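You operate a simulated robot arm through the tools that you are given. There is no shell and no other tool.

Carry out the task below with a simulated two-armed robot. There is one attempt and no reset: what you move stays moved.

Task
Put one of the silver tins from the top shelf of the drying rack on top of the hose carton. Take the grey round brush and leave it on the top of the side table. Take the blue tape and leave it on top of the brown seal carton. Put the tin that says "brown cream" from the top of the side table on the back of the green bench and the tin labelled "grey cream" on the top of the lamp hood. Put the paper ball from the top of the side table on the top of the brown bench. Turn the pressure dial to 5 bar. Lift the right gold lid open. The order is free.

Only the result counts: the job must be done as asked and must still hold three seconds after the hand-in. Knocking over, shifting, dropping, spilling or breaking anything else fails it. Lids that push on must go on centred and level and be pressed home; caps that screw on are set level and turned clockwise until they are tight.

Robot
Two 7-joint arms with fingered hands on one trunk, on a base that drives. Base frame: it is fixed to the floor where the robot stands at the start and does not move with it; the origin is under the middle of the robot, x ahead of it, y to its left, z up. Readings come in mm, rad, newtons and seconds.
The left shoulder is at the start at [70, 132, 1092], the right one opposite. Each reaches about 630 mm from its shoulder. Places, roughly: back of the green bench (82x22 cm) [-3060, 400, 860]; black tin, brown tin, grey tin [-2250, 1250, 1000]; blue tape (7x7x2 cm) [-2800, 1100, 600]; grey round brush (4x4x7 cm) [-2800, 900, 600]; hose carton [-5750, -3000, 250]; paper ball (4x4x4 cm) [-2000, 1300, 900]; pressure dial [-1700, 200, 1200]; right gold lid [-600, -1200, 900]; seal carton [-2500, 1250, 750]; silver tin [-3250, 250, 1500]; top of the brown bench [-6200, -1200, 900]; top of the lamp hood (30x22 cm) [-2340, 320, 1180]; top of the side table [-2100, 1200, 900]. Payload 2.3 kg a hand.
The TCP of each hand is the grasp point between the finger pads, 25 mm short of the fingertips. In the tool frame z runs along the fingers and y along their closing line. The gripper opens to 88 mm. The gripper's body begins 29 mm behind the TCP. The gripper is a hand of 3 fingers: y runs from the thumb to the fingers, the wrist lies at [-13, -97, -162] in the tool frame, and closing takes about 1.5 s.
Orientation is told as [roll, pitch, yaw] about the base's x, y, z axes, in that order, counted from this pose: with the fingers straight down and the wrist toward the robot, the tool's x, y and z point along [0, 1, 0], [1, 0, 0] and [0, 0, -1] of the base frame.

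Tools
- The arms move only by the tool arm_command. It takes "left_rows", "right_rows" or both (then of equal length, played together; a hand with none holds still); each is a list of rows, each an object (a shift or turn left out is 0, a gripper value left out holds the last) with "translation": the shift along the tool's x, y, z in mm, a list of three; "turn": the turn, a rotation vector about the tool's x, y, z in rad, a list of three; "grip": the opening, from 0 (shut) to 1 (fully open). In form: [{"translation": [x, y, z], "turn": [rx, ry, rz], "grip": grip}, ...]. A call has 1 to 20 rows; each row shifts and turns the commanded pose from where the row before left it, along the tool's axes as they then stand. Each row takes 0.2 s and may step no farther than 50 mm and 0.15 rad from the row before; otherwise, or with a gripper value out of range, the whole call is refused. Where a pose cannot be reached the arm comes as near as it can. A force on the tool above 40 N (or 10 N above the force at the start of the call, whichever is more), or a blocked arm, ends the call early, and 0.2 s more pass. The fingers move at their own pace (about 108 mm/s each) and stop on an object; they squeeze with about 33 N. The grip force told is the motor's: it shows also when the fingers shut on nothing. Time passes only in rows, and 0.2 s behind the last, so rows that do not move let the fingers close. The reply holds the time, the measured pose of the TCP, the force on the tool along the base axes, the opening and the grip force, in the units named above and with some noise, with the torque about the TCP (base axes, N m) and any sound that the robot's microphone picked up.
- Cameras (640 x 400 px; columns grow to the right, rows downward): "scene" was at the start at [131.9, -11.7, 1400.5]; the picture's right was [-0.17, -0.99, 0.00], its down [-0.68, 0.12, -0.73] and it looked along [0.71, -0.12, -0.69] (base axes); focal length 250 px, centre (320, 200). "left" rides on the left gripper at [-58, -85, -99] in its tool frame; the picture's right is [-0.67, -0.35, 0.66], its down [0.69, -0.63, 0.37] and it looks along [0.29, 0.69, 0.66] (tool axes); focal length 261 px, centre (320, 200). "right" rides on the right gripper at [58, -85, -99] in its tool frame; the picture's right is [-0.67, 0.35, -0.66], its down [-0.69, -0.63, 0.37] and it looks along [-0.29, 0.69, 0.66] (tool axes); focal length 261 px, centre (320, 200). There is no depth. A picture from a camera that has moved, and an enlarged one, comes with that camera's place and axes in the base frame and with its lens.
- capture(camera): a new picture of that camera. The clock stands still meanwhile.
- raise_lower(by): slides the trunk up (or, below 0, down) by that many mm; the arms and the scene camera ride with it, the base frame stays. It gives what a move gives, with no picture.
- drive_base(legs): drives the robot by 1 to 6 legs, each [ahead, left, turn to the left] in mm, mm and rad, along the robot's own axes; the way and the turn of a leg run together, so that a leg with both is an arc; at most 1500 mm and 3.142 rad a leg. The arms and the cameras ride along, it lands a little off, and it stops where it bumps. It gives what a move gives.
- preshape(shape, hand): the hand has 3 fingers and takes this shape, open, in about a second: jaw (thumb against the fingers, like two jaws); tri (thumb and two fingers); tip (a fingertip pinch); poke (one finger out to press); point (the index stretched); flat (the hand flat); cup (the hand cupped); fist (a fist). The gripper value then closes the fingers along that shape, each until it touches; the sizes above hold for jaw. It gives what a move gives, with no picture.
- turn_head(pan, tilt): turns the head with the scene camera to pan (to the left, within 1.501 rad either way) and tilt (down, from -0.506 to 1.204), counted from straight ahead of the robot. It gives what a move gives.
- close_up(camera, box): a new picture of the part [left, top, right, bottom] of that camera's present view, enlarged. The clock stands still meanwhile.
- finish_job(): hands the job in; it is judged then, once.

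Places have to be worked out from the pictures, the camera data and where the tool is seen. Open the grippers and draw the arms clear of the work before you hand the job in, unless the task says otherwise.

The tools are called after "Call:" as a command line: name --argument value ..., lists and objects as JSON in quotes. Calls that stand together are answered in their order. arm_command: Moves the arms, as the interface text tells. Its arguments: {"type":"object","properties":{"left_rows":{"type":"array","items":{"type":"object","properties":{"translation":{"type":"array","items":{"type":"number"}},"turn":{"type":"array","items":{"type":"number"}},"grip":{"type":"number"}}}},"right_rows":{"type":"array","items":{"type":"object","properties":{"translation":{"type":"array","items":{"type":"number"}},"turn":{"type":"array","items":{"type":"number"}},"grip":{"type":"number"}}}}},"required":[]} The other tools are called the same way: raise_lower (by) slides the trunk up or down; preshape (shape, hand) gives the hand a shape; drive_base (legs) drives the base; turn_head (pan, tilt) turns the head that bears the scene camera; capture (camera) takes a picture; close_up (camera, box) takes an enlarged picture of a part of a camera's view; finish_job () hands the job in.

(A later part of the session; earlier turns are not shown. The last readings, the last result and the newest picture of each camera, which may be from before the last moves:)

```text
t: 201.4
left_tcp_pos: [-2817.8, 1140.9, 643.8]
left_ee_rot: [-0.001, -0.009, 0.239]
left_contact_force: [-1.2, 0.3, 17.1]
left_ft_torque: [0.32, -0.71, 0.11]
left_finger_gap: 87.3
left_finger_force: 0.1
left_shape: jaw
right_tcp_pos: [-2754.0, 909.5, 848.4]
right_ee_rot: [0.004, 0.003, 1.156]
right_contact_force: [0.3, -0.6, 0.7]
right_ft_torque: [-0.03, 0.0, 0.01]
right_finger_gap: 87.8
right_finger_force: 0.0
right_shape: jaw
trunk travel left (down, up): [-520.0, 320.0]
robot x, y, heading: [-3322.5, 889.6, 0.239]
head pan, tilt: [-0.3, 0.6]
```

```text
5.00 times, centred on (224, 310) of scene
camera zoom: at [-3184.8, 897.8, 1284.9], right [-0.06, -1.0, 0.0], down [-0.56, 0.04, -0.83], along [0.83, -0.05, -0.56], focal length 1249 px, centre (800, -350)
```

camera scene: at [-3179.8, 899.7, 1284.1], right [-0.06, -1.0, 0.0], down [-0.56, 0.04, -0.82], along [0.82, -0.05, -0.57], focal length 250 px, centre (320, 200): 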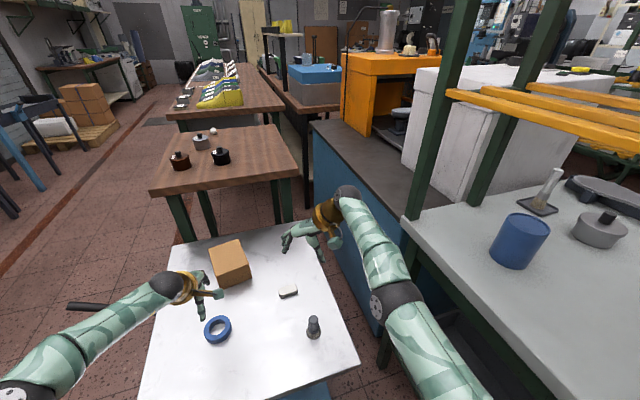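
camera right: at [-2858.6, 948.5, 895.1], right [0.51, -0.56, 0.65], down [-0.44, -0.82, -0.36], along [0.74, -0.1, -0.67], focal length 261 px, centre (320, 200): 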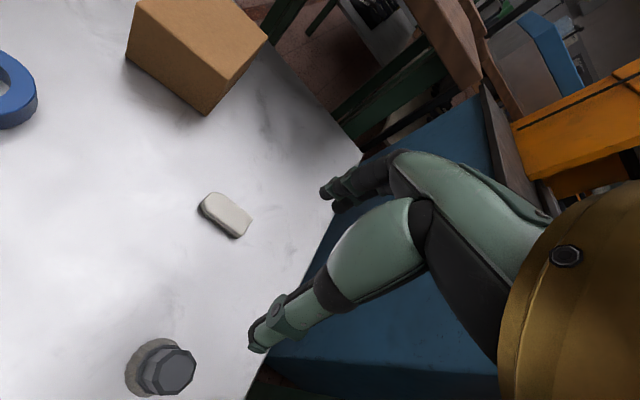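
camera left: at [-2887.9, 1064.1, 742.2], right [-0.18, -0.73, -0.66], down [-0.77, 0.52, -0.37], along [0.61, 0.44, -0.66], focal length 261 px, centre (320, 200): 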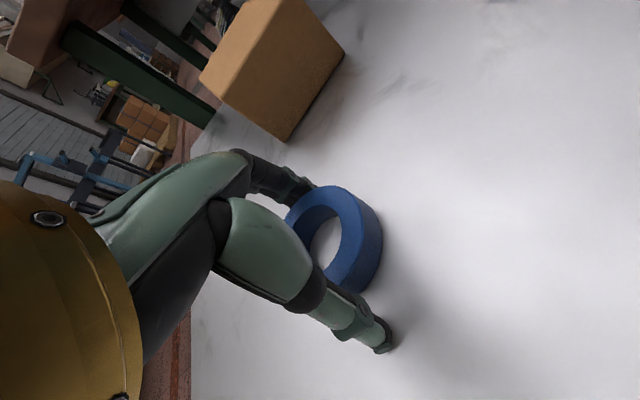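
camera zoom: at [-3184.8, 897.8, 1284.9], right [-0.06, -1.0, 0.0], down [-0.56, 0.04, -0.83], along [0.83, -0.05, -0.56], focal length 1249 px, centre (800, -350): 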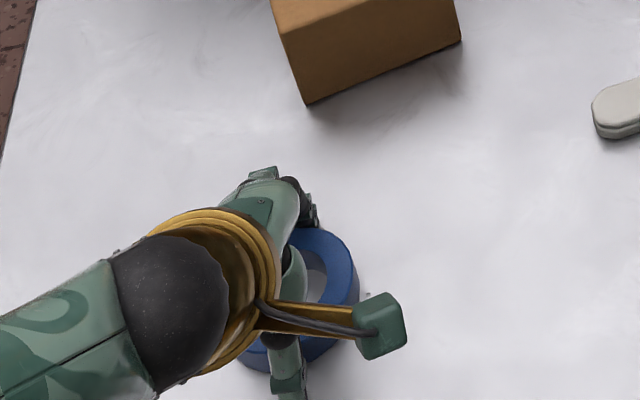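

The finger side touched the table (17 N) at TCP z 644, so the table top is z ≈ 619. I raise 6 mm, tilt the hand slightly so thumb and fingers are level, and close on the tape.

Call:
arm_command --left_rows '[{"translation": [0, 0, -6]}, {"turn": [-0.15, 0, 0]}, {"translation": [0, 0, 6]}, {"turn": [0, 0, 0]}]'

Call:
capture --camera "left"

```text
t: 202.3
left_tcp_pos: [-2812.1, 1141.0, 647.3]
left_ee_rot: [-0.002, -0.17, 0.24]
left_contact_force: [1.2, -0.1, 22.7]
left_ft_torque: [-0.31, 1.28, 0.05]
left_finger_gap: 88.0
left_finger_force: 0.0
left_shape: jaw
right_tcp_pos: [-2751.5, 908.8, 846.2]
right_ee_rot: [0.006, 0.003, 1.155]
right_contact_force: [0.1, 0.3, 0.0]
right_ft_torque: [-0.05, 0.0, -0.03]
right_finger_gap: 87.5
right_finger_force: 0.1
right_shape: jaw
trunk travel left (down, up): [-520.0, 320.0]
robot x, y, heading: [-3317.8, 894.4, 0.239]
head pan, tilt: [-0.3, 0.6]
stopped in row 4 (left hand): the force on the tool passed its limit at 43 N (the readings are from after the stop); the commanded pose is now the measured one
```

```text
taken
camera left: at [-2896.1, 1060.8, 731.0], right [-0.07, -0.71, -0.7], down [-0.71, 0.53, -0.47], along [0.7, 0.47, -0.54], focal length 261 px, centre (320, 200)
```

left: 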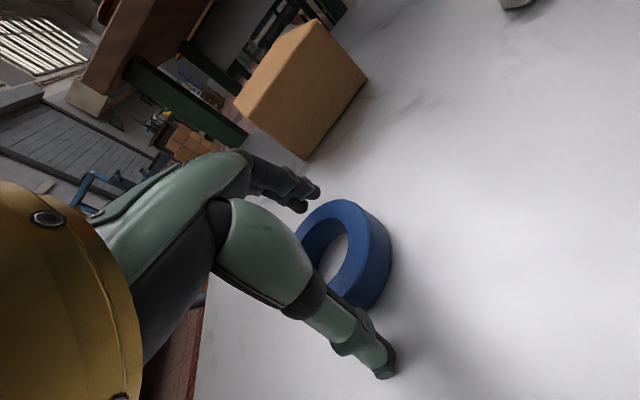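

Now the thumb side touched the table, so the fingers extend about 25 mm and the thumb about 20 mm past the TCP. I raise, undo most of the tilt, settle at z ≈ 648 and close.

Call:
arm_command --left_rows '[{"translation": [0, 0, -10]}, {"turn": [0.12, 0, 0]}, {"translation": [0, 0, 8]}, {"turn": [0, 0, 0]}]'

```text
t: 203.3
left_tcp_pos: [-2815.4, 1141.5, 645.1]
left_ee_rot: [-0.002, -0.039, 0.237]
left_contact_force: [-0.2, 0.0, 0.5]
left_ft_torque: [-0.03, 0.06, 0.01]
left_finger_gap: 88.3
left_finger_force: 0.0
left_shape: jaw
right_tcp_pos: [-2750.5, 910.4, 844.5]
right_ee_rot: [0.008, 0.006, 1.155]
right_contact_force: [-0.5, 0.3, 0.8]
right_ft_torque: [-0.03, 0.03, -0.01]
right_finger_gap: 87.9
right_finger_force: 0.0
right_shape: jaw
trunk travel left (down, up): [-520.0, 320.0]
robot x, y, heading: [-3317.7, 888.4, 0.235]
head pan, tilt: [-0.3, 0.6]
```

No contact force now at z 645. I close the left hand on the tape.

Call:
arm_command --left_rows '[{"grip": 0.0}, {"grip": 0.0}, {"grip": 0.0}, {"grip": 0.0}]'

Call:
capture --camera "left"

Call:
close_up --camera "scene" --box '[160, 270, 288, 350]'

```text
t: 204.3
left_tcp_pos: [-2816.1, 1141.9, 645.8]
left_ee_rot: [-0.001, -0.044, 0.237]
left_contact_force: [-2.5, -1.4, 8.3]
left_ft_torque: [-0.14, 0.46, -0.01]
left_finger_gap: 60.2
left_finger_force: 33.3
left_shape: jaw
right_tcp_pos: [-2752.3, 910.0, 846.8]
right_ee_rot: [0.006, 0.004, 1.156]
right_contact_force: [0.3, -0.4, -0.7]
right_ft_torque: [0.0, 0.0, -0.03]
right_finger_gap: 87.7
right_finger_force: 0.1
right_shape: jaw
trunk travel left (down, up): [-520.0, 320.0]
robot x, y, heading: [-3314.6, 891.4, 0.234]
head pan, tilt: [-0.3, 0.6]
```

```text
taken
camera left: at [-2888.9, 1064.2, 742.2], right [-0.15, -0.73, -0.67], down [-0.76, 0.52, -0.39], along [0.63, 0.45, -0.63], focal length 261 px, centre (320, 200)
```

left: 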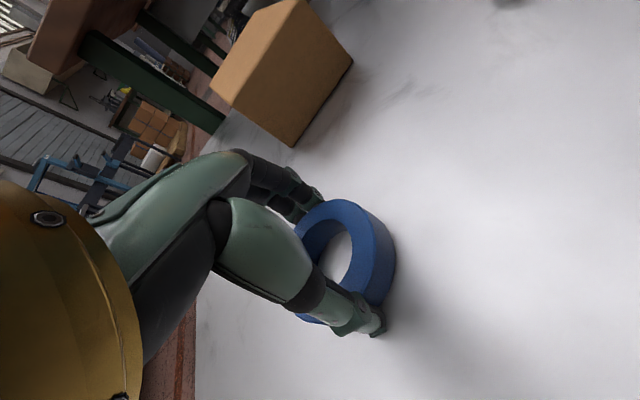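

```text
5.00 times, centred on (224, 310) of scene
camera zoom: at [-3182.1, 898.4, 1284.4], right [-0.06, -1.0, 0.0], down [-0.56, 0.04, -0.83], along [0.82, -0.05, -0.56], focal length 1249 px, centre (800, -350)
```

zoom: 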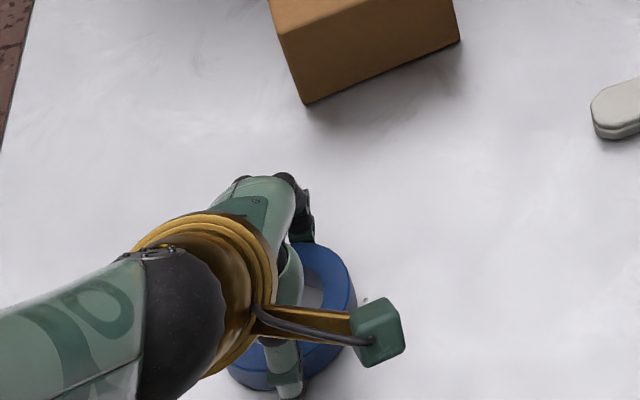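

The tape is gripped (33 N). I lift it 115 mm, confirm it came along, and then drive 100 mm nearer to reach the carton.

Call:
arm_command --left_rows '[{"translation": [0, 0, -15]}, {"translation": [0, 0, -30]}, {"translation": [0, 0, -35]}, {"translation": [0, 0, -35]}, {"turn": [0, 0, 0]}]'

Call:
capture --camera "left"

Call:
capture --camera "scene"

```text
t: 205.5
left_tcp_pos: [-2818.9, 1141.2, 758.2]
left_ee_rot: [-0.002, -0.041, 0.239]
left_contact_force: [0.7, 0.6, -0.6]
left_ft_torque: [0.01, 0.03, 0.03]
left_finger_gap: 60.1
left_finger_force: 33.0
left_shape: jaw
right_tcp_pos: [-2750.6, 909.9, 845.0]
right_ee_rot: [0.009, 0.007, 1.158]
right_contact_force: [-1.0, 0.1, -0.4]
right_ft_torque: [-0.01, -0.02, 0.02]
right_finger_gap: 87.9
right_finger_force: 0.0
right_shape: jaw
trunk travel left (down, up): [-520.0, 320.0]
robot x, y, heading: [-3321.2, 893.6, 0.237]
head pan, tilt: [-0.3, 0.6]
```

```text
taken
camera left: at [-2891.0, 1064.5, 854.6], right [-0.15, -0.73, -0.67], down [-0.76, 0.52, -0.39], along [0.63, 0.45, -0.63], focal length 261 px, centre (320, 200)
```

left: 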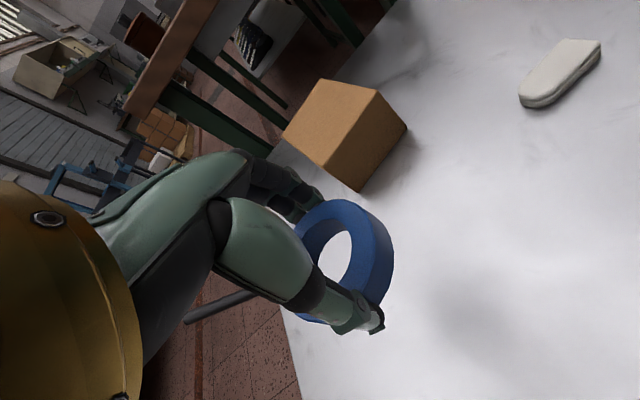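

```text
taken
camera scene: at [-3178.8, 899.3, 1284.0], right [-0.06, -1.0, 0.0], down [-0.56, 0.04, -0.82], along [0.82, -0.05, -0.57], focal length 250 px, centre (320, 200)
```

scene: 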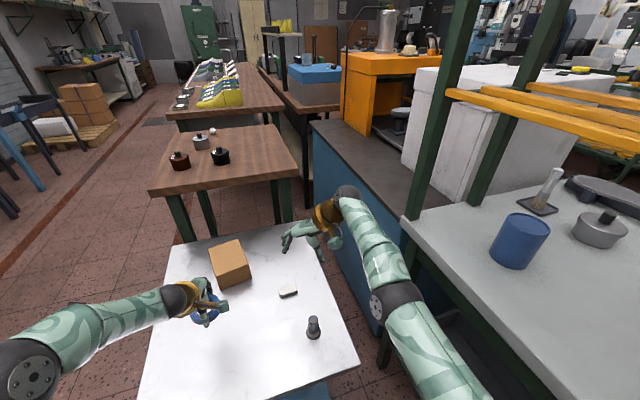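

Tape lifted securely. I drive ahead 100 mm.

Call:
drive_base --legs '[[100, 0, 0]]'

Call:
turn_head --pan 0.15 --tilt 0.6

Call:
close_up --camera "scene" --box '[240, 180, 440, 305]'

```text
t: 206.7
left_tcp_pos: [-2724.7, 1164.1, 758.8]
left_ee_rot: [-0.001, -0.04, 0.239]
left_contact_force: [-0.2, -0.4, -0.4]
left_ft_torque: [0.0, 0.01, 0.02]
left_finger_gap: 60.0
left_finger_force: 33.0
left_shape: jaw
right_tcp_pos: [-2656.4, 932.4, 844.5]
right_ee_rot: [0.006, 0.009, 1.156]
right_contact_force: [-0.4, -0.6, 0.3]
right_ft_torque: [-0.03, 0.01, 0.01]
right_finger_gap: 88.0
right_finger_force: 0.0
right_shape: jaw
trunk travel left (down, up): [-520.0, 320.0]
robot x, y, heading: [-3221.7, 910.1, 0.237]
head pan, tilt: [-0.3, 0.6]
```

```text
t: 207.6
left_tcp_pos: [-2723.9, 1163.8, 759.0]
left_ee_rot: [-0.002, -0.04, 0.239]
left_contact_force: [1.0, 0.1, -1.3]
left_ft_torque: [-0.01, -0.01, -0.01]
left_finger_gap: 60.3
left_finger_force: 32.6
left_shape: jaw
right_tcp_pos: [-2654.3, 931.3, 845.5]
right_ee_rot: [0.008, 0.006, 1.154]
right_contact_force: [0.7, 0.3, 0.5]
right_ft_torque: [0.01, 0.01, 0.01]
right_finger_gap: 88.0
right_finger_force: 0.0
right_shape: jaw
trunk travel left (down, up): [-520.0, 320.0]
robot x, y, heading: [-3222.3, 915.6, 0.235]
head pan, tilt: [0.15, 0.6]
```

```text
3.20 times, centred on (340, 242) of scene
camera zoom: at [-3090.7, 961.2, 1284.1], right [0.38, -0.93, 0.0], down [-0.52, -0.21, -0.82], along [0.76, 0.31, -0.57], focal length 799 px, centre (256, 64)
```

zoom: 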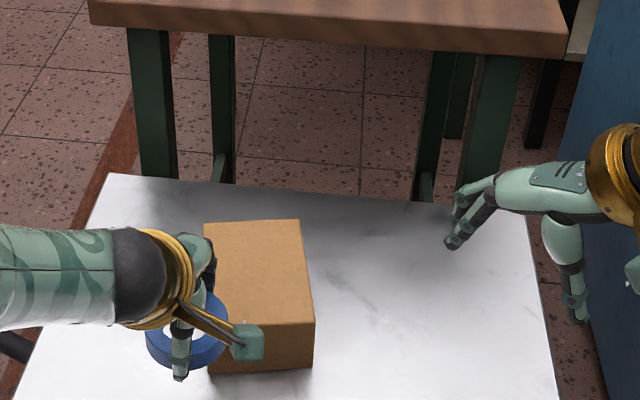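

The carton top centre is confirmed at about [-2604, 1158, 687]. I carry the tape over it and lower to a few mm above the surface.

Call:
arm_command --left_rows '[{"translation": [-11.4, 38.4, 0]}, {"translation": [-11.4, 38.4, 0]}, {"translation": [-11.4, 38.4, 0]}, {"turn": [0, 0, 0]}, {"translation": [0, 0, 20]}, {"translation": [0, 0, 15]}, {"turn": [0, 0, 0]}]'

Call:
capture --camera "left"

Call:
close_up --camera "scene" --box '[240, 180, 440, 305]'

```text
t: 209.2
left_tcp_pos: [-2660.5, 1164.5, 723.5]
left_ee_rot: [-0.001, -0.039, 0.238]
left_contact_force: [0.1, 0.4, -0.5]
left_ft_torque: [0.03, 0.05, 0.0]
left_finger_gap: 60.0
left_finger_force: 33.1
left_shape: jaw
left hand out of reach, approached as far as the arm can: row 2, 3, 5
right_tcp_pos: [-2655.8, 932.9, 844.1]
right_ee_rot: [0.006, 0.007, 1.156]
right_contact_force: [0.4, -0.2, -0.6]
right_ft_torque: [-0.01, 0.0, -0.01]
right_finger_gap: 87.7
right_finger_force: 0.0
right_shape: jaw
trunk travel left (down, up): [-520.0, 320.0]
robot x, y, heading: [-3222.6, 913.7, 0.238]
head pan, tilt: [0.15, 0.6]
```

```text
taken
camera left: at [-2732.5, 1087.3, 821.2], right [-0.15, -0.73, -0.67], down [-0.76, 0.52, -0.39], along [0.63, 0.45, -0.63], focal length 261 px, centre (320, 200)
```

left: 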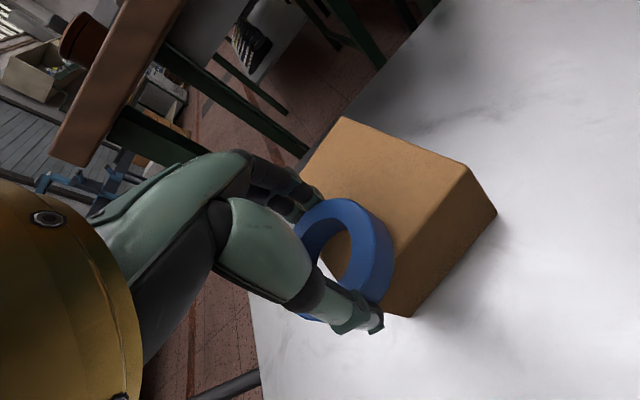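

```text
3.20 times, centred on (340, 242) of scene
camera zoom: at [-3090.7, 961.6, 1284.0], right [0.38, -0.93, 0.0], down [-0.52, -0.21, -0.82], along [0.76, 0.31, -0.57], focal length 799 px, centre (256, 64)
```

zoom: 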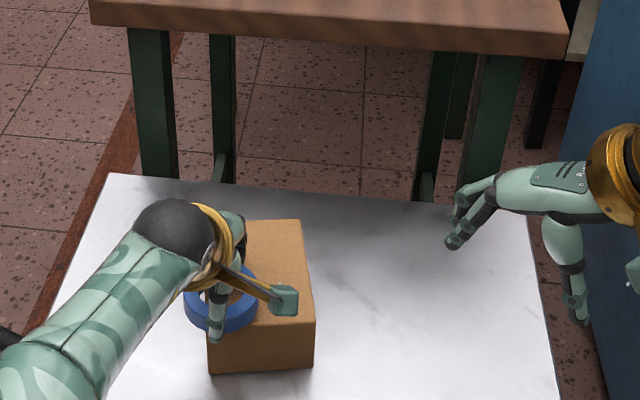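

The left arm is at its limit about 45 mm short. I look straight down to see how much clearance the base has to the table edge before edging closer.

Call:
turn_head --pan 0.0 --tilt 1.2

Call:
capture --camera "scene"

```text
t: 210.2
left_tcp_pos: [-2659.5, 1164.2, 725.4]
left_ee_rot: [-0.002, -0.039, 0.238]
left_contact_force: [0.0, -0.4, 0.2]
left_ft_torque: [-0.01, 0.02, 0.0]
left_finger_gap: 60.0
left_finger_force: 32.7
left_shape: jaw
right_tcp_pos: [-2654.7, 931.7, 844.7]
right_ee_rot: [0.008, 0.007, 1.155]
right_contact_force: [-0.4, -0.9, 0.0]
right_ft_torque: [-0.03, -0.01, -0.01]
right_finger_gap: 87.6
right_finger_force: 0.1
right_shape: jaw
trunk travel left (down, up): [-520.0, 320.0]
robot x, y, heading: [-3223.3, 915.8, 0.237]
head pan, tilt: [0.0, 1.201]
```

```text
taken
camera scene: at [-3118.0, 941.2, 1239.5], right [0.23, -0.97, 0.0], down [-0.91, -0.22, -0.36], along [0.35, 0.08, -0.93], focal length 250 px, centre (320, 200)
```

scene: 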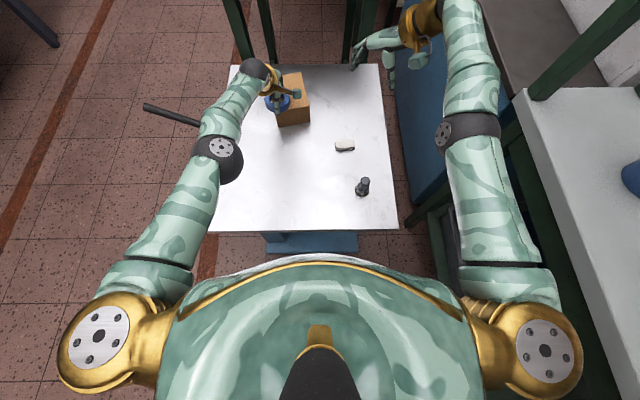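

The arms are nearly straight, so reach is the limit; the base (radius ≈ 205 mm) still has room. I drive ahead 45 mm.

Call:
arm_command --left_rows '[{"translation": [0, 0, -20]}, {"turn": [0, 0, 0]}]'

Call:
drive_base --legs '[[45, -15, 0]]'

Call:
turn_head --pan 0.15 --tilt 0.7

Call:
close_up --camera "scene" --box '[240, 150, 400, 250]'

Call:
capture --camera "left"

```text
t: 210.8
left_tcp_pos: [-2659.2, 1164.5, 744.5]
left_ee_rot: [-0.002, -0.036, 0.239]
left_contact_force: [0.0, 0.5, 0.1]
left_ft_torque: [0.0, 0.01, 0.03]
left_finger_gap: 60.0
left_finger_force: 32.8
left_shape: jaw
right_tcp_pos: [-2654.2, 932.1, 844.4]
right_ee_rot: [0.008, 0.007, 1.156]
right_contact_force: [0.8, -0.2, 0.3]
right_ft_torque: [0.05, 0.01, -0.02]
right_finger_gap: 87.7
right_finger_force: 0.1
right_shape: jaw
trunk travel left (down, up): [-520.0, 320.0]
robot x, y, heading: [-3224.3, 913.5, 0.236]
head pan, tilt: [0.0, 1.201]
```

```text
t: 211.7
left_tcp_pos: [-2612.8, 1157.9, 745.5]
left_ee_rot: [-0.002, -0.039, 0.238]
left_contact_force: [-0.3, 0.0, 0.4]
left_ft_torque: [0.01, 0.03, 0.0]
left_finger_gap: 59.9
left_finger_force: 33.2
left_shape: jaw
right_tcp_pos: [-2608.0, 927.8, 845.1]
right_ee_rot: [0.006, 0.008, 1.153]
right_contact_force: [-0.5, 0.9, 0.8]
right_ft_torque: [-0.02, 0.02, 0.01]
right_finger_gap: 87.9
right_finger_force: 0.1
right_shape: jaw
trunk travel left (down, up): [-520.0, 320.0]
robot x, y, heading: [-3170.3, 909.1, 0.233]
head pan, tilt: [0.0, 1.201]
```

```text
t: 212.6
left_tcp_pos: [-2612.3, 1158.1, 745.1]
left_ee_rot: [-0.001, -0.038, 0.236]
left_contact_force: [0.1, 0.0, 0.0]
left_ft_torque: [-0.04, -0.02, 0.0]
left_finger_gap: 59.9
left_finger_force: 33.0
left_shape: jaw
right_tcp_pos: [-2608.0, 927.5, 844.0]
right_ee_rot: [0.006, 0.007, 1.154]
right_contact_force: [-0.2, -0.5, 0.0]
right_ft_torque: [0.0, 0.03, 0.01]
right_finger_gap: 88.1
right_finger_force: 0.1
right_shape: jaw
trunk travel left (down, up): [-520.0, 320.0]
robot x, y, heading: [-3177.6, 909.5, 0.234]
head pan, tilt: [0.15, 0.7]
```

```text
4.00 times, centred on (320, 200) of scene
camera zoom: at [-3047.4, 956.1, 1275.3], right [0.37, -0.93, 0.0], down [-0.6, -0.24, -0.76], along [0.71, 0.29, -0.65], focal length 999 px, centre (320, 200)
```

zoom: 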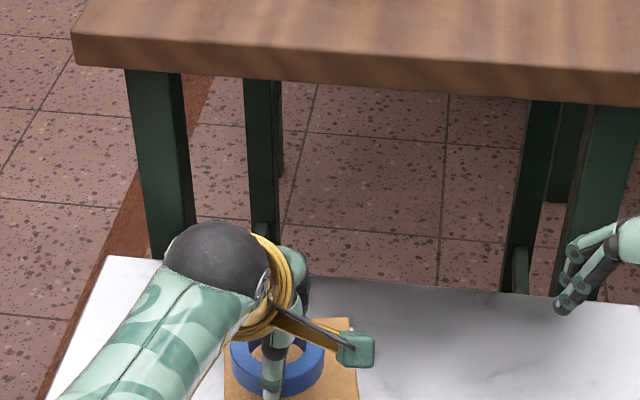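

```text
taken
camera left: at [-2684.1, 1082.3, 841.2], right [-0.16, -0.73, -0.67], down [-0.76, 0.52, -0.39], along [0.63, 0.45, -0.63], focal length 261 px, centre (320, 200)
```

left: 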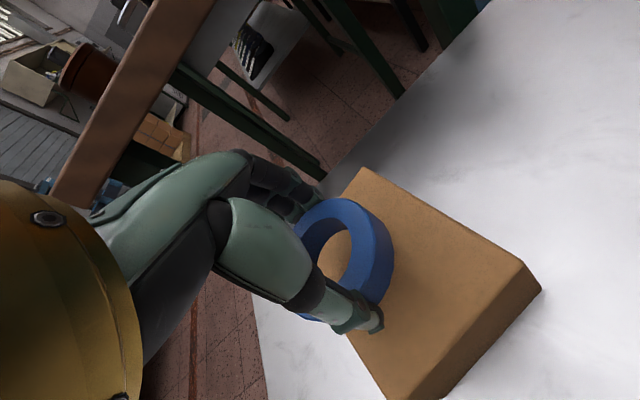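

The tape is now above the carton's middle (TCP [-2612, 1158]). I lower until near contact.

Call:
arm_command --left_rows '[{"translation": [0, 0, 12]}, {"translation": [0, 0, 10]}, {"translation": [0, 0, 5]}, {"turn": [0, 0, 0]}]'

Call:
capture --camera "left"

Call:
close_up --camera "scene" --box '[240, 190, 400, 290]'

```text
t: 213.6
left_tcp_pos: [-2616.9, 1159.4, 716.6]
left_ee_rot: [-0.003, -0.044, 0.238]
left_contact_force: [0.6, -0.4, 5.1]
left_ft_torque: [-0.07, 0.25, -0.01]
left_finger_gap: 59.9
left_finger_force: 33.2
left_shape: jaw
left hand out of reach, approached as far as the arm can: row 2
right_tcp_pos: [-2609.2, 927.0, 845.1]
right_ee_rot: [0.007, 0.006, 1.153]
right_contact_force: [0.1, -0.6, -0.3]
right_ft_torque: [0.02, 0.0, -0.01]
right_finger_gap: 87.8
right_finger_force: 0.0
right_shape: jaw
trunk travel left (down, up): [-520.0, 320.0]
robot x, y, heading: [-3174.6, 909.0, 0.229]
head pan, tilt: [0.15, 0.7]
```

```text
taken
camera left: at [-2688.1, 1082.5, 812.7], right [-0.15, -0.73, -0.67], down [-0.76, 0.52, -0.39], along [0.63, 0.45, -0.63], focal length 261 px, centre (320, 200)
```

left: 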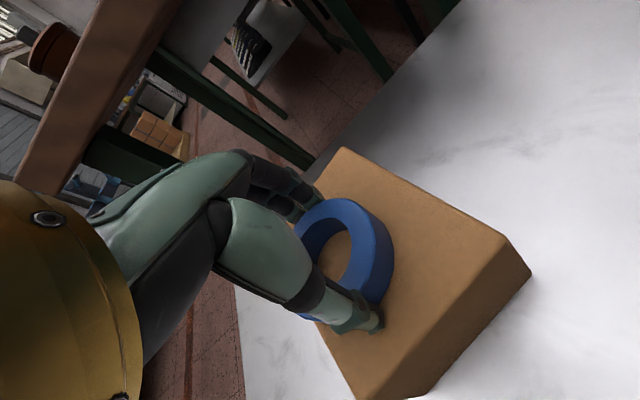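

```text
4.00 times, centred on (320, 240) of scene
camera zoom: at [-3048.6, 955.6, 1275.7], right [0.37, -0.93, 0.0], down [-0.6, -0.24, -0.77], along [0.71, 0.29, -0.64], focal length 999 px, centre (320, 40)
```

zoom: 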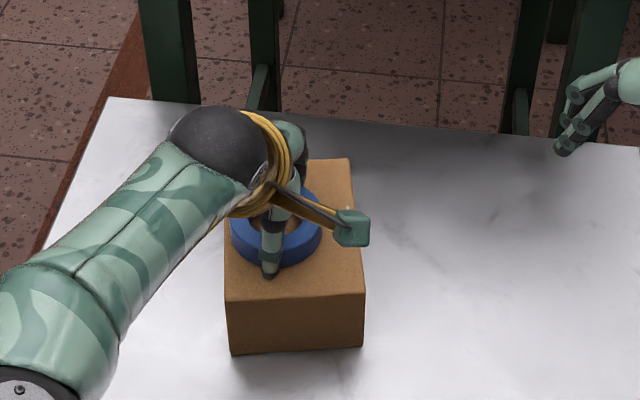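

The tape touches the carton (5 N) but sits about 15 mm left of centre. I lift 6 mm, shift right 15 mm, and set it down.

Call:
arm_command --left_rows '[{"translation": [0, 0, -7]}, {"translation": [-15, 0, 0]}, {"translation": [0, 0, 6]}, {"turn": [0, 0, 0]}]'

Call:
close_up --camera "scene" --box '[240, 190, 400, 290]'

```text
t: 214.6
left_tcp_pos: [-2616.5, 1144.9, 717.5]
left_ee_rot: [-0.002, -0.048, 0.238]
left_contact_force: [6.0, 1.0, 23.2]
left_ft_torque: [-0.3, 0.77, 0.04]
left_finger_gap: 60.1
left_finger_force: 32.4
left_shape: jaw
left hand out of reach, approached as far as the arm can: row 2
right_tcp_pos: [-2612.0, 926.8, 848.1]
right_ee_rot: [0.006, 0.004, 1.155]
right_contact_force: [-0.1, 0.0, 1.1]
right_ft_torque: [-0.02, 0.02, -0.03]
right_finger_gap: 87.9
right_finger_force: 0.1
right_shape: jaw
trunk travel left (down, up): [-520.0, 320.0]
robot x, y, heading: [-3179.8, 913.7, 0.238]
head pan, tilt: [0.15, 0.7]
```

```text
4.00 times, centred on (320, 240) of scene
camera zoom: at [-3051.5, 953.7, 1276.4], right [0.37, -0.93, 0.0], down [-0.59, -0.24, -0.77], along [0.71, 0.29, -0.64], focal length 999 px, centre (320, 40)
```

zoom: 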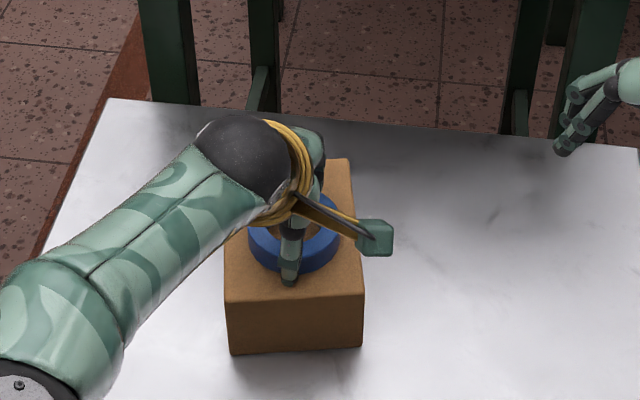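

The tape is centred and resting on the carton. I ease up 2 mm, open the hand and lift straight up.

Call:
arm_command --left_rows '[{"translation": [0, 0, -2]}, {"grip": 1.0}, {"grip": 1.0}, {"grip": 1.0}, {"translation": [0, 0, -20]}, {"translation": [0, 0, -30]}, {"translation": [0, 0, -40]}, {"translation": [0, -20, -30]}, {"turn": [0, 0, 0]}]'

Call:
close_up --camera "scene" --box '[240, 190, 400, 290]'

Call:
capture --camera "left"

```text
t: 216.6
left_tcp_pos: [-2640.2, 1140.1, 836.0]
left_ee_rot: [-0.002, -0.038, 0.239]
left_contact_force: [-0.1, 0.8, 0.2]
left_ft_torque: [0.01, -0.02, 0.02]
left_finger_gap: 87.4
left_finger_force: 0.0
left_shape: jaw
right_tcp_pos: [-2608.5, 926.8, 844.1]
right_ee_rot: [0.009, 0.007, 1.154]
right_contact_force: [0.4, 0.2, 0.7]
right_ft_torque: [0.0, 0.01, 0.0]
right_finger_gap: 87.9
right_finger_force: 0.2
right_shape: jaw
trunk travel left (down, up): [-520.0, 320.0]
robot x, y, heading: [-3175.8, 910.0, 0.23]
head pan, tilt: [0.15, 0.7]
```

```text
4.00 times, centred on (320, 240) of scene
camera zoom: at [-3046.7, 956.1, 1275.3], right [0.37, -0.93, 0.0], down [-0.6, -0.24, -0.76], along [0.71, 0.29, -0.64], focal length 999 px, centre (320, 40)
```

zoom: 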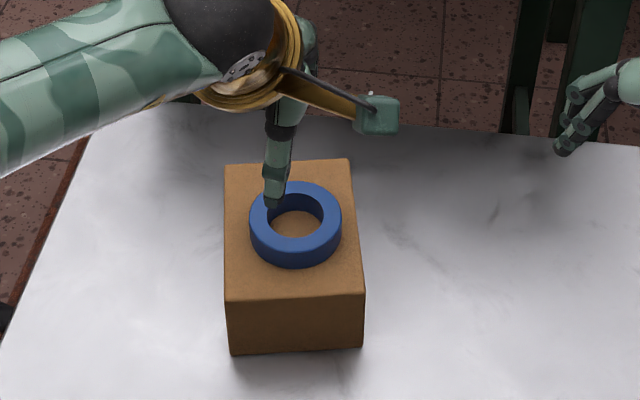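

```text
taken
camera left: at [-2711.7, 1063.7, 932.2], right [-0.16, -0.73, -0.67], down [-0.76, 0.52, -0.39], along [0.63, 0.45, -0.63], focal length 261 px, centre (320, 200)
```

left: 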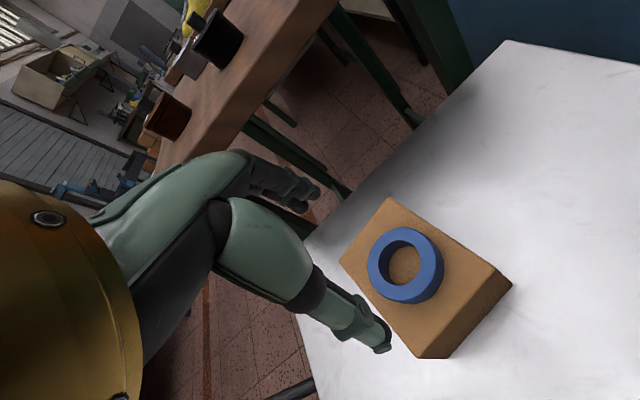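

The tape rests on the seal carton. Next is the brush with the left hand; first I raise the idle right arm out of the way.

Call:
arm_command --right_rows '[{"translation": [0, 0, -50]}, {"translation": [0, 0, -50]}, {"translation": [0, 0, -50]}, {"translation": [0, 0, -50]}, {"translation": [0, 0, -50]}, {"translation": [0, 0, -50]}, {"turn": [0, 0, 0]}]'

Call:
drive_base --legs '[[-180, 0, 0]]'

Call:
turn_head --pan 0.0 --tilt 1.0

Call:
capture --camera "scene"

```text
t: 218.2
left_tcp_pos: [-2638.9, 1140.6, 835.2]
left_ee_rot: [-0.002, -0.039, 0.238]
left_contact_force: [-1.1, -0.2, 0.8]
left_ft_torque: [-0.03, 0.03, -0.01]
left_finger_gap: 87.9
left_finger_force: 0.1
left_shape: jaw
right_tcp_pos: [-2705.0, 904.6, 1082.3]
right_ee_rot: [0.007, 0.007, 1.153]
right_contact_force: [0.0, -0.9, 0.1]
right_ft_torque: [-0.03, -0.01, -0.01]
right_finger_gap: 87.7
right_finger_force: 0.1
right_shape: jaw
right hand out of reach, approached as far as the arm can: row 1, 2, 3, 4, 5, 6
trunk travel left (down, up): [-520.0, 320.0]
robot x, y, heading: [-3175.7, 913.7, 0.234]
head pan, tilt: [0.15, 0.7]
```

```text
t: 219.7
left_tcp_pos: [-2815.0, 1102.0, 834.7]
left_ee_rot: [0.0, -0.039, 0.244]
left_contact_force: [0.1, -0.6, 0.3]
left_ft_torque: [0.0, 0.0, 0.0]
left_finger_gap: 87.7
left_finger_force: 0.2
left_shape: jaw
right_tcp_pos: [-2878.6, 865.5, 1082.8]
right_ee_rot: [0.007, 0.006, 1.162]
right_contact_force: [-0.3, -0.2, 0.1]
right_ft_torque: [0.02, 0.02, 0.04]
right_finger_gap: 87.8
right_finger_force: 0.1
right_shape: jaw
trunk travel left (down, up): [-520.0, 320.0]
robot x, y, heading: [-3352.3, 866.0, 0.239]
head pan, tilt: [0.15, 0.7]
```

```text
t: 220.5
left_tcp_pos: [-2814.6, 1101.6, 835.7]
left_ee_rot: [-0.003, -0.039, 0.244]
left_contact_force: [-0.4, -0.4, -0.1]
left_ft_torque: [0.02, 0.0, 0.0]
left_finger_gap: 87.7
left_finger_force: 0.0
left_shape: jaw
right_tcp_pos: [-2879.3, 864.9, 1083.0]
right_ee_rot: [0.006, 0.007, 1.161]
right_contact_force: [-0.2, 0.2, -0.1]
right_ft_torque: [0.03, -0.03, 0.01]
right_finger_gap: 87.9
right_finger_force: 0.1
right_shape: jaw
trunk travel left (down, up): [-520.0, 320.0]
robot x, y, heading: [-3346.3, 868.0, 0.237]
head pan, tilt: [0.0, 1.0]
```

```text
taken
camera scene: at [-3232.7, 899.2, 1252.1], right [0.24, -0.97, 0.0], down [-0.82, -0.2, -0.54], along [0.52, 0.13, -0.84], focal length 250 px, centre (320, 200)
```

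scene: 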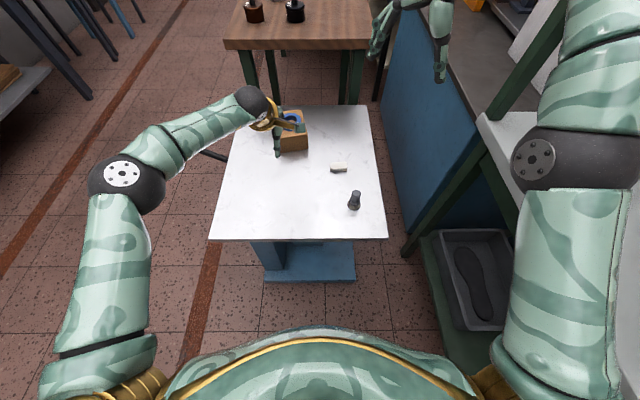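

The left arm is ready; the brush is at about [-2833, 894]. I lower the left hand to z ≈ 770 and move it over the brush.

Call:
arm_command --left_rows '[{"translation": [0, 0, 33], "turn": [0.039, 0, 0]}, {"translation": [0, 0, 32]}, {"translation": [-40, -13.5, 0]}, {"translation": [-40, -13.5, 0]}, {"translation": [-40, -13.5, 0]}, {"translation": [-40, -13.5, 0]}, {"translation": [-37.5, -13.7, 0]}, {"turn": [0, 0, 0]}]'

Call:
capture --camera "left"

Call:
capture --camera "scene"

```text
t: 222.3
left_tcp_pos: [-2833.4, 893.9, 769.8]
left_ee_rot: [-0.003, 0.0, 0.224]
left_contact_force: [0.2, 0.0, 0.5]
left_ft_torque: [0.04, -0.02, -0.04]
left_finger_gap: 87.6
left_finger_force: 0.1
left_shape: jaw
right_tcp_pos: [-2878.9, 865.4, 1082.5]
right_ee_rot: [0.008, 0.006, 1.162]
right_contact_force: [0.5, 0.4, 0.4]
right_ft_torque: [0.01, -0.02, -0.03]
right_finger_gap: 87.9
right_finger_force: 0.1
right_shape: jaw
trunk travel left (down, up): [-520.0, 320.0]
robot x, y, heading: [-3348.4, 867.4, 0.236]
head pan, tilt: [0.0, 1.0]
```

```text
taken
camera left: at [-2902.3, 819.1, 869.8], right [-0.19, -0.73, -0.65], down [-0.77, 0.53, -0.37], along [0.61, 0.43, -0.66], focal length 261 px, centre (320, 200)
```

left: 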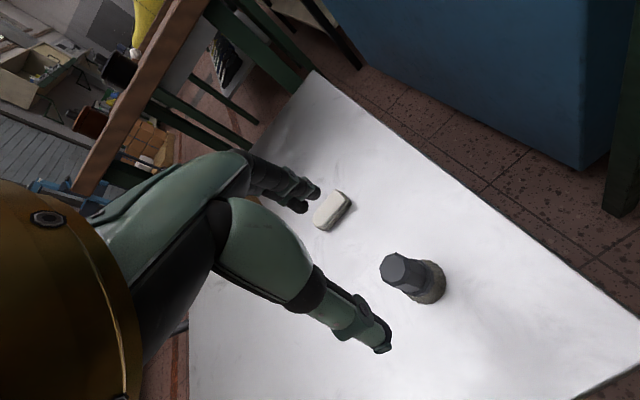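

```text
taken
camera scene: at [-3232.7, 899.7, 1252.0], right [0.24, -0.97, 0.0], down [-0.82, -0.2, -0.54], along [0.52, 0.13, -0.84], focal length 250 px, centre (320, 200)
```

scene: 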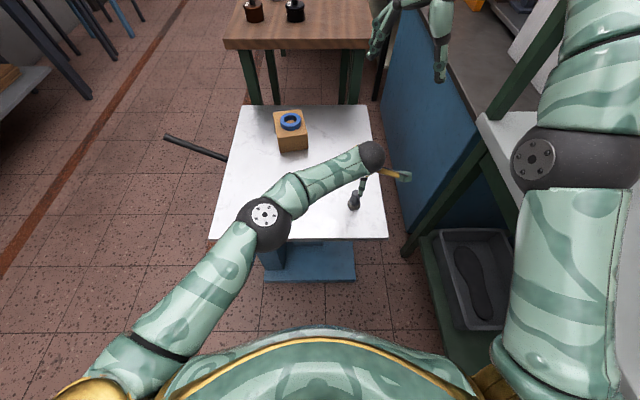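

The brush axis is within 6 mm of the TCP. I correct that and descend so the pads are around the handle at z ≈ 676.

Call:
arm_command --left_rows '[{"translation": [-4, -5.5, 0]}, {"translation": [0, 0, 35]}, {"translation": [0, 0, 35]}, {"translation": [0, 0, 23]}, {"turn": [0, 0, 0]}]'

Call:
capture --camera "left"

```text
t: 223.5
left_tcp_pos: [-2839.7, 902.2, 690.0]
left_ee_rot: [-0.005, -0.003, 0.243]
left_contact_force: [0.2, -0.3, 0.5]
left_ft_torque: [-0.02, 0.02, -0.01]
left_finger_gap: 87.6
left_finger_force: 0.1
left_shape: jaw
left hand out of reach, approached as far as the arm can: row 3
right_tcp_pos: [-2877.8, 865.6, 1083.6]
right_ee_rot: [0.007, 0.008, 1.161]
right_contact_force: [-0.1, -0.1, 0.4]
right_ft_torque: [0.04, 0.0, 0.0]
right_finger_gap: 87.6
right_finger_force: 0.1
right_shape: jaw
trunk travel left (down, up): [-520.0, 320.0]
robot x, y, heading: [-3352.8, 866.4, 0.239]
head pan, tilt: [0.0, 1.0]
```

```text
taken
camera left: at [-2909.4, 825.7, 789.6], right [-0.18, -0.74, -0.65], down [-0.78, 0.51, -0.37], along [0.61, 0.44, -0.66], focal length 261 px, centre (320, 200)
```

left: 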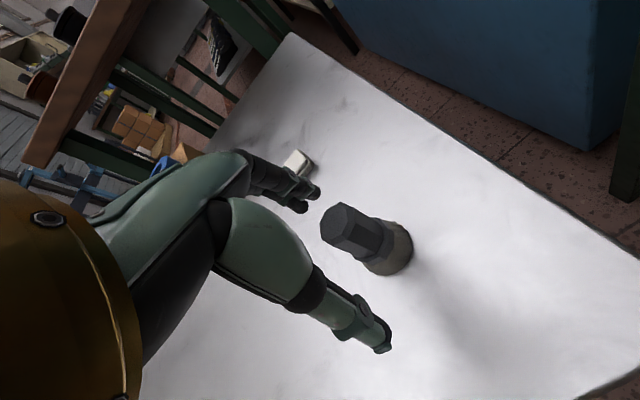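

The arm hit its reach limit and drifted 16 mm to the left of the brush. I raise, drive 70 mm nearer, and redo the alignment.

Call:
arm_command --left_rows '[{"translation": [0, 0, -45]}, {"translation": [0, 0, -45]}, {"turn": [0, 0, 0]}]'

Call:
drive_base --legs '[[80, 0, 0]]'

Call:
arm_command --left_rows '[{"translation": [-6, -40, 0]}, {"translation": [-6, -40, 0]}, {"turn": [0, 0, 0]}, {"turn": [0, 0, 0]}]'

Call:
capture --camera "left"

```text
t: 224.3
left_tcp_pos: [-2838.1, 897.6, 778.9]
left_ee_rot: [-0.002, -0.001, 0.244]
left_contact_force: [-0.1, -0.2, -0.1]
left_ft_torque: [-0.03, -0.01, 0.0]
left_finger_gap: 87.5
left_finger_force: 0.0
left_shape: jaw
right_tcp_pos: [-2878.4, 865.0, 1082.5]
right_ee_rot: [0.007, 0.007, 1.161]
right_contact_force: [0.3, -0.4, -0.3]
right_ft_torque: [-0.02, 0.0, -0.01]
right_finger_gap: 87.7
right_finger_force: 0.1
right_shape: jaw
trunk travel left (down, up): [-520.0, 320.0]
robot x, y, heading: [-3351.0, 869.5, 0.241]
head pan, tilt: [0.0, 1.0]
```

```text
t: 225.4
left_tcp_pos: [-2761.0, 915.7, 778.3]
left_ee_rot: [-0.001, -0.001, 0.245]
left_contact_force: [0.3, -0.2, 1.1]
left_ft_torque: [0.03, -0.01, -0.02]
left_finger_gap: 87.6
left_finger_force: 0.2
left_shape: jaw
right_tcp_pos: [-2801.4, 883.4, 1082.5]
right_ee_rot: [0.006, 0.004, 1.158]
right_contact_force: [-0.5, -0.5, 0.9]
right_ft_torque: [0.04, -0.02, -0.01]
right_finger_gap: 87.8
right_finger_force: 0.1
right_shape: jaw
trunk travel left (down, up): [-520.0, 320.0]
robot x, y, heading: [-3273.3, 882.1, 0.239]
head pan, tilt: [0.0, 1.0]
```

```text
t: 226.4
left_tcp_pos: [-2836.7, 884.6, 779.7]
left_ee_rot: [-0.003, 0.0, 0.244]
left_contact_force: [-0.9, -0.4, -0.9]
left_ft_torque: [-0.04, -0.06, 0.04]
left_finger_gap: 87.7
left_finger_force: 0.1
left_shape: jaw
right_tcp_pos: [-2801.2, 884.4, 1081.2]
right_ee_rot: [0.008, 0.007, 1.158]
right_contact_force: [-1.0, 0.5, 0.3]
right_ft_torque: [-0.01, -0.01, -0.01]
right_finger_gap: 87.8
right_finger_force: 0.1
right_shape: jaw
trunk travel left (down, up): [-520.0, 320.0]
robot x, y, heading: [-3276.5, 888.8, 0.239]
head pan, tilt: [0.0, 1.0]
```

```text
taken
camera left: at [-2903.4, 809.0, 878.8], right [-0.18, -0.74, -0.65], down [-0.78, 0.51, -0.37], along [0.61, 0.44, -0.66], focal length 261 px, centre (320, 200)
```

left: 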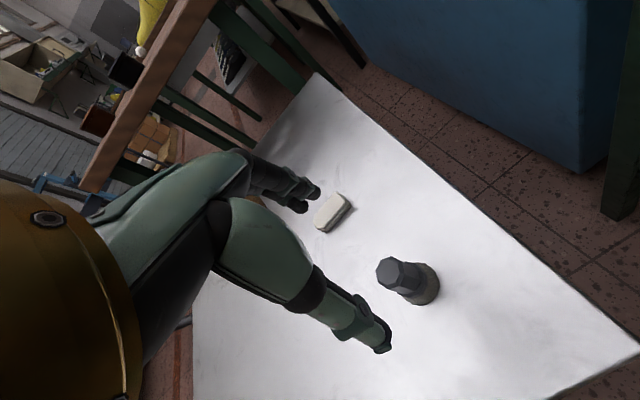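

Now the brush is within 2 mm of the TCP axis. I descend to z ≈ 677.

Call:
arm_command --left_rows '[{"translation": [0, 0, 35]}, {"translation": [0, 0, 35]}, {"translation": [0, 0, 20]}, {"translation": [0, 0, 12]}, {"turn": [0, 0, 0]}, {"turn": [0, 0, 0]}]'

Call:
capture --camera "left"

```text
t: 227.8
left_tcp_pos: [-2834.5, 885.6, 676.9]
left_ee_rot: [-0.002, 0.0, 0.245]
left_contact_force: [0.6, -0.7, -0.3]
left_ft_torque: [-0.01, 0.02, -0.03]
left_finger_gap: 87.7
left_finger_force: 0.0
left_shape: jaw
right_tcp_pos: [-2801.2, 883.5, 1082.1]
right_ee_rot: [0.006, 0.007, 1.158]
right_contact_force: [0.9, -0.3, 0.8]
right_ft_torque: [-0.02, -0.05, 0.04]
right_finger_gap: 88.0
right_finger_force: 0.1
right_shape: jaw
trunk travel left (down, up): [-520.0, 320.0]
robot x, y, heading: [-3268.6, 885.2, 0.241]
head pan, tilt: [0.0, 1.0]
```

```text
taken
camera left: at [-2903.1, 809.1, 776.9], right [-0.18, -0.74, -0.65], down [-0.78, 0.51, -0.37], along [0.61, 0.44, -0.66], focal length 261 px, centre (320, 200)
```

left: 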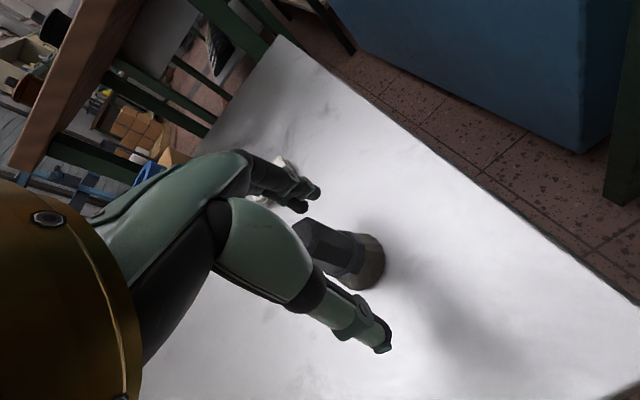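

The brush is between thumb and fingers, about 6–9 mm off-centre. I centre it better and close.

Call:
arm_command --left_rows '[{"translation": [-4, -7, 0]}, {"turn": [0, 0, 0]}, {"grip": 0.0}, {"grip": 0.0}, {"grip": 0.0}, {"grip": 0.0}, {"grip": 0.0}]'

Call:
capture --camera "left"

```text
t: 229.4
left_tcp_pos: [-2841.6, 880.4, 675.3]
left_ee_rot: [-0.001, 0.0, 0.245]
left_contact_force: [-0.7, -0.8, 0.3]
left_ft_torque: [-0.03, 0.01, -0.04]
left_finger_gap: 2.3
left_finger_force: 33.0
left_shape: jaw
right_tcp_pos: [-2800.5, 885.0, 1081.7]
right_ee_rot: [0.006, 0.009, 1.16]
right_contact_force: [-0.4, 0.6, 0.5]
right_ft_torque: [0.02, -0.02, 0.01]
right_finger_gap: 87.7
right_finger_force: 0.1
right_shape: jaw
trunk travel left (down, up): [-520.0, 320.0]
robot x, y, heading: [-3270.2, 887.6, 0.239]
head pan, tilt: [0.0, 1.0]
```

```text
taken
camera left: at [-2909.2, 803.7, 776.1], right [-0.18, -0.74, -0.65], down [-0.78, 0.51, -0.37], along [0.61, 0.44, -0.66], focal length 261 px, centre (320, 200)
```

left: 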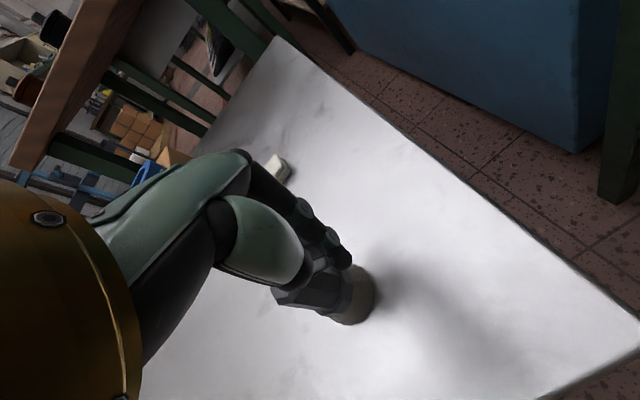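

The fingers closed beside the brush (gap 2 mm) and nudged it to the left side. I raise with the fingers shut, then open and look again.

Call:
arm_command --left_rows '[{"translation": [0, 0, -30]}, {"translation": [0, 0, -40]}, {"translation": [0, 0, -40]}, {"grip": 1.0}, {"grip": 1.0}, {"grip": 1.0}, {"turn": [0, 0, 0]}]'

Call:
capture --camera "left"

Call:
close_up --camera "left" --box '[340, 220, 500, 340]'

Call:
close_up --camera "scene" --box '[280, 140, 440, 240]'

```text
t: 231.0
left_tcp_pos: [-2841.7, 880.7, 786.8]
left_ee_rot: [-0.001, 0.0, 0.244]
left_contact_force: [-0.3, 0.1, 1.0]
left_ft_torque: [0.01, -0.03, 0.0]
left_finger_gap: 87.8
left_finger_force: 0.0
left_shape: jaw
right_tcp_pos: [-2800.7, 884.3, 1083.5]
right_ee_rot: [0.007, 0.008, 1.16]
right_contact_force: [0.7, 0.1, 0.2]
right_ft_torque: [-0.01, 0.0, 0.01]
right_finger_gap: 87.9
right_finger_force: 0.0
right_shape: jaw
trunk travel left (down, up): [-520.0, 320.0]
robot x, y, heading: [-3275.1, 883.6, 0.235]
head pan, tilt: [0.0, 1.0]
```

```text
taken
camera left: at [-2909.9, 803.9, 886.1], right [-0.18, -0.74, -0.65], down [-0.78, 0.51, -0.37], along [0.61, 0.44, -0.66], focal length 261 px, centre (320, 200)
```

left: 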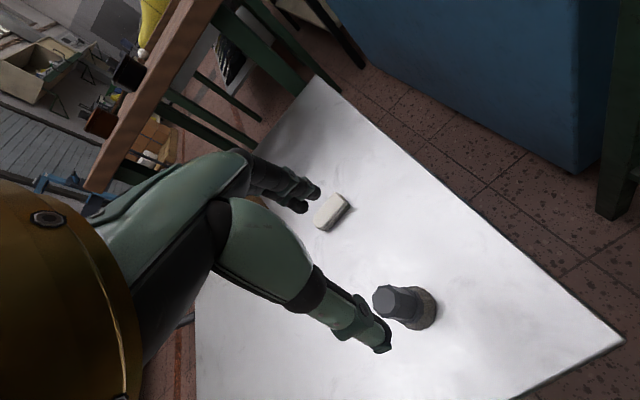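

```text
3.33 times, centred on (420, 280) of left
camera zoom: at [-2909.9, 803.9, 886.1], right [-0.18, -0.74, -0.65], down [-0.78, 0.51, -0.37], along [0.61, 0.44, -0.66], focal length 869 px, centre (-13, -67)
```

zoom: 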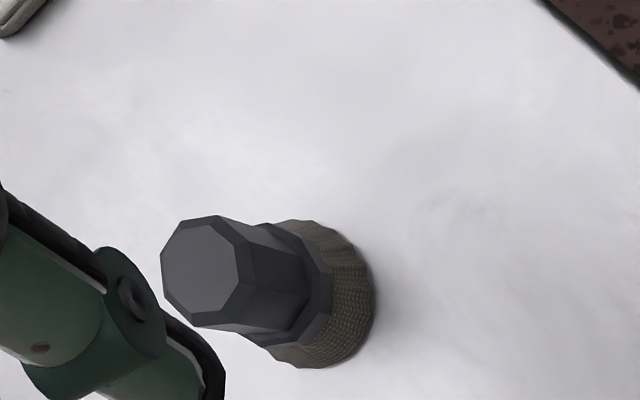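

```text
4.00 times, centred on (360, 190) of scene
camera zoom: at [-3155.2, 918.1, 1252.1], right [0.24, -0.97, 0.0], down [-0.82, -0.2, -0.54], along [0.52, 0.13, -0.84], focal length 999 px, centre (160, 240)
```

zoom: 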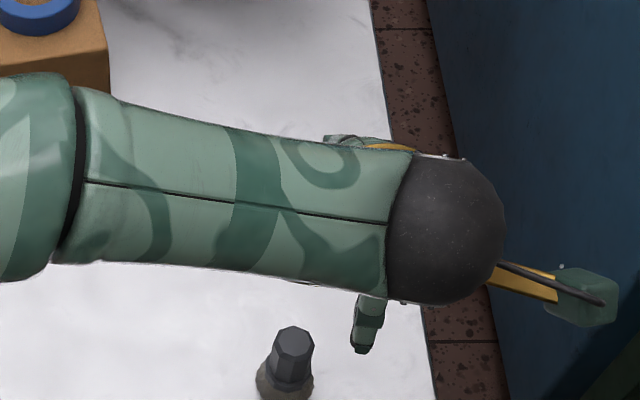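

The brush is still upright, now at about [-2855, 903], top z ≈ 677. I re-align (+25 mm left, 8 mm back) and lower part-way to verify.

Call:
arm_command --left_rows '[{"translation": [12.5, -4, 0]}, {"translation": [12.5, -4, 0]}, {"translation": [0, 0, 30]}, {"translation": [0, 0, 30]}, {"turn": [0, 0, 0]}, {"turn": [0, 0, 0]}]'

Call:
close_up --camera "left" --box '[280, 180, 440, 300]'

```text
t: 232.4
left_tcp_pos: [-2856.7, 903.1, 728.0]
left_ee_rot: [-0.001, -0.002, 0.243]
left_contact_force: [0.4, -0.6, -0.6]
left_ft_torque: [0.01, -0.01, -0.02]
left_finger_gap: 87.7
left_finger_force: 0.1
left_shape: jaw
right_tcp_pos: [-2800.6, 883.7, 1083.2]
right_ee_rot: [0.007, 0.007, 1.159]
right_contact_force: [-0.1, 0.1, 0.0]
right_ft_torque: [-0.01, -0.01, 0.01]
right_finger_gap: 88.0
right_finger_force: 0.0
right_shape: jaw
trunk travel left (down, up): [-520.0, 320.0]
robot x, y, heading: [-3270.3, 888.8, 0.241]
head pan, tilt: [0.0, 1.0]
```

```text
3.33 times, centred on (360, 240) of left
camera zoom: at [-2924.7, 826.1, 827.8], right [-0.18, -0.74, -0.65], down [-0.78, 0.51, -0.37], along [0.61, 0.44, -0.66], focal length 869 px, centre (187, 67)
```

zoom: 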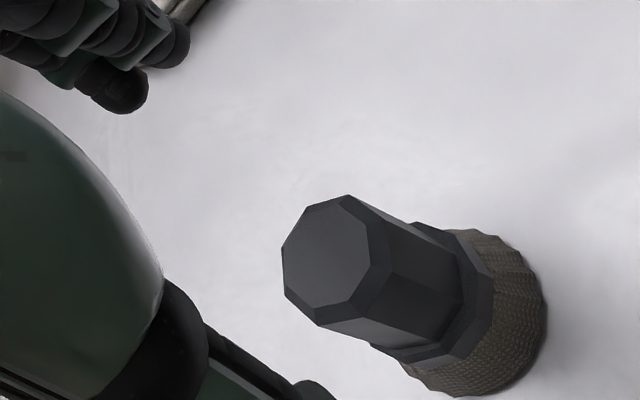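

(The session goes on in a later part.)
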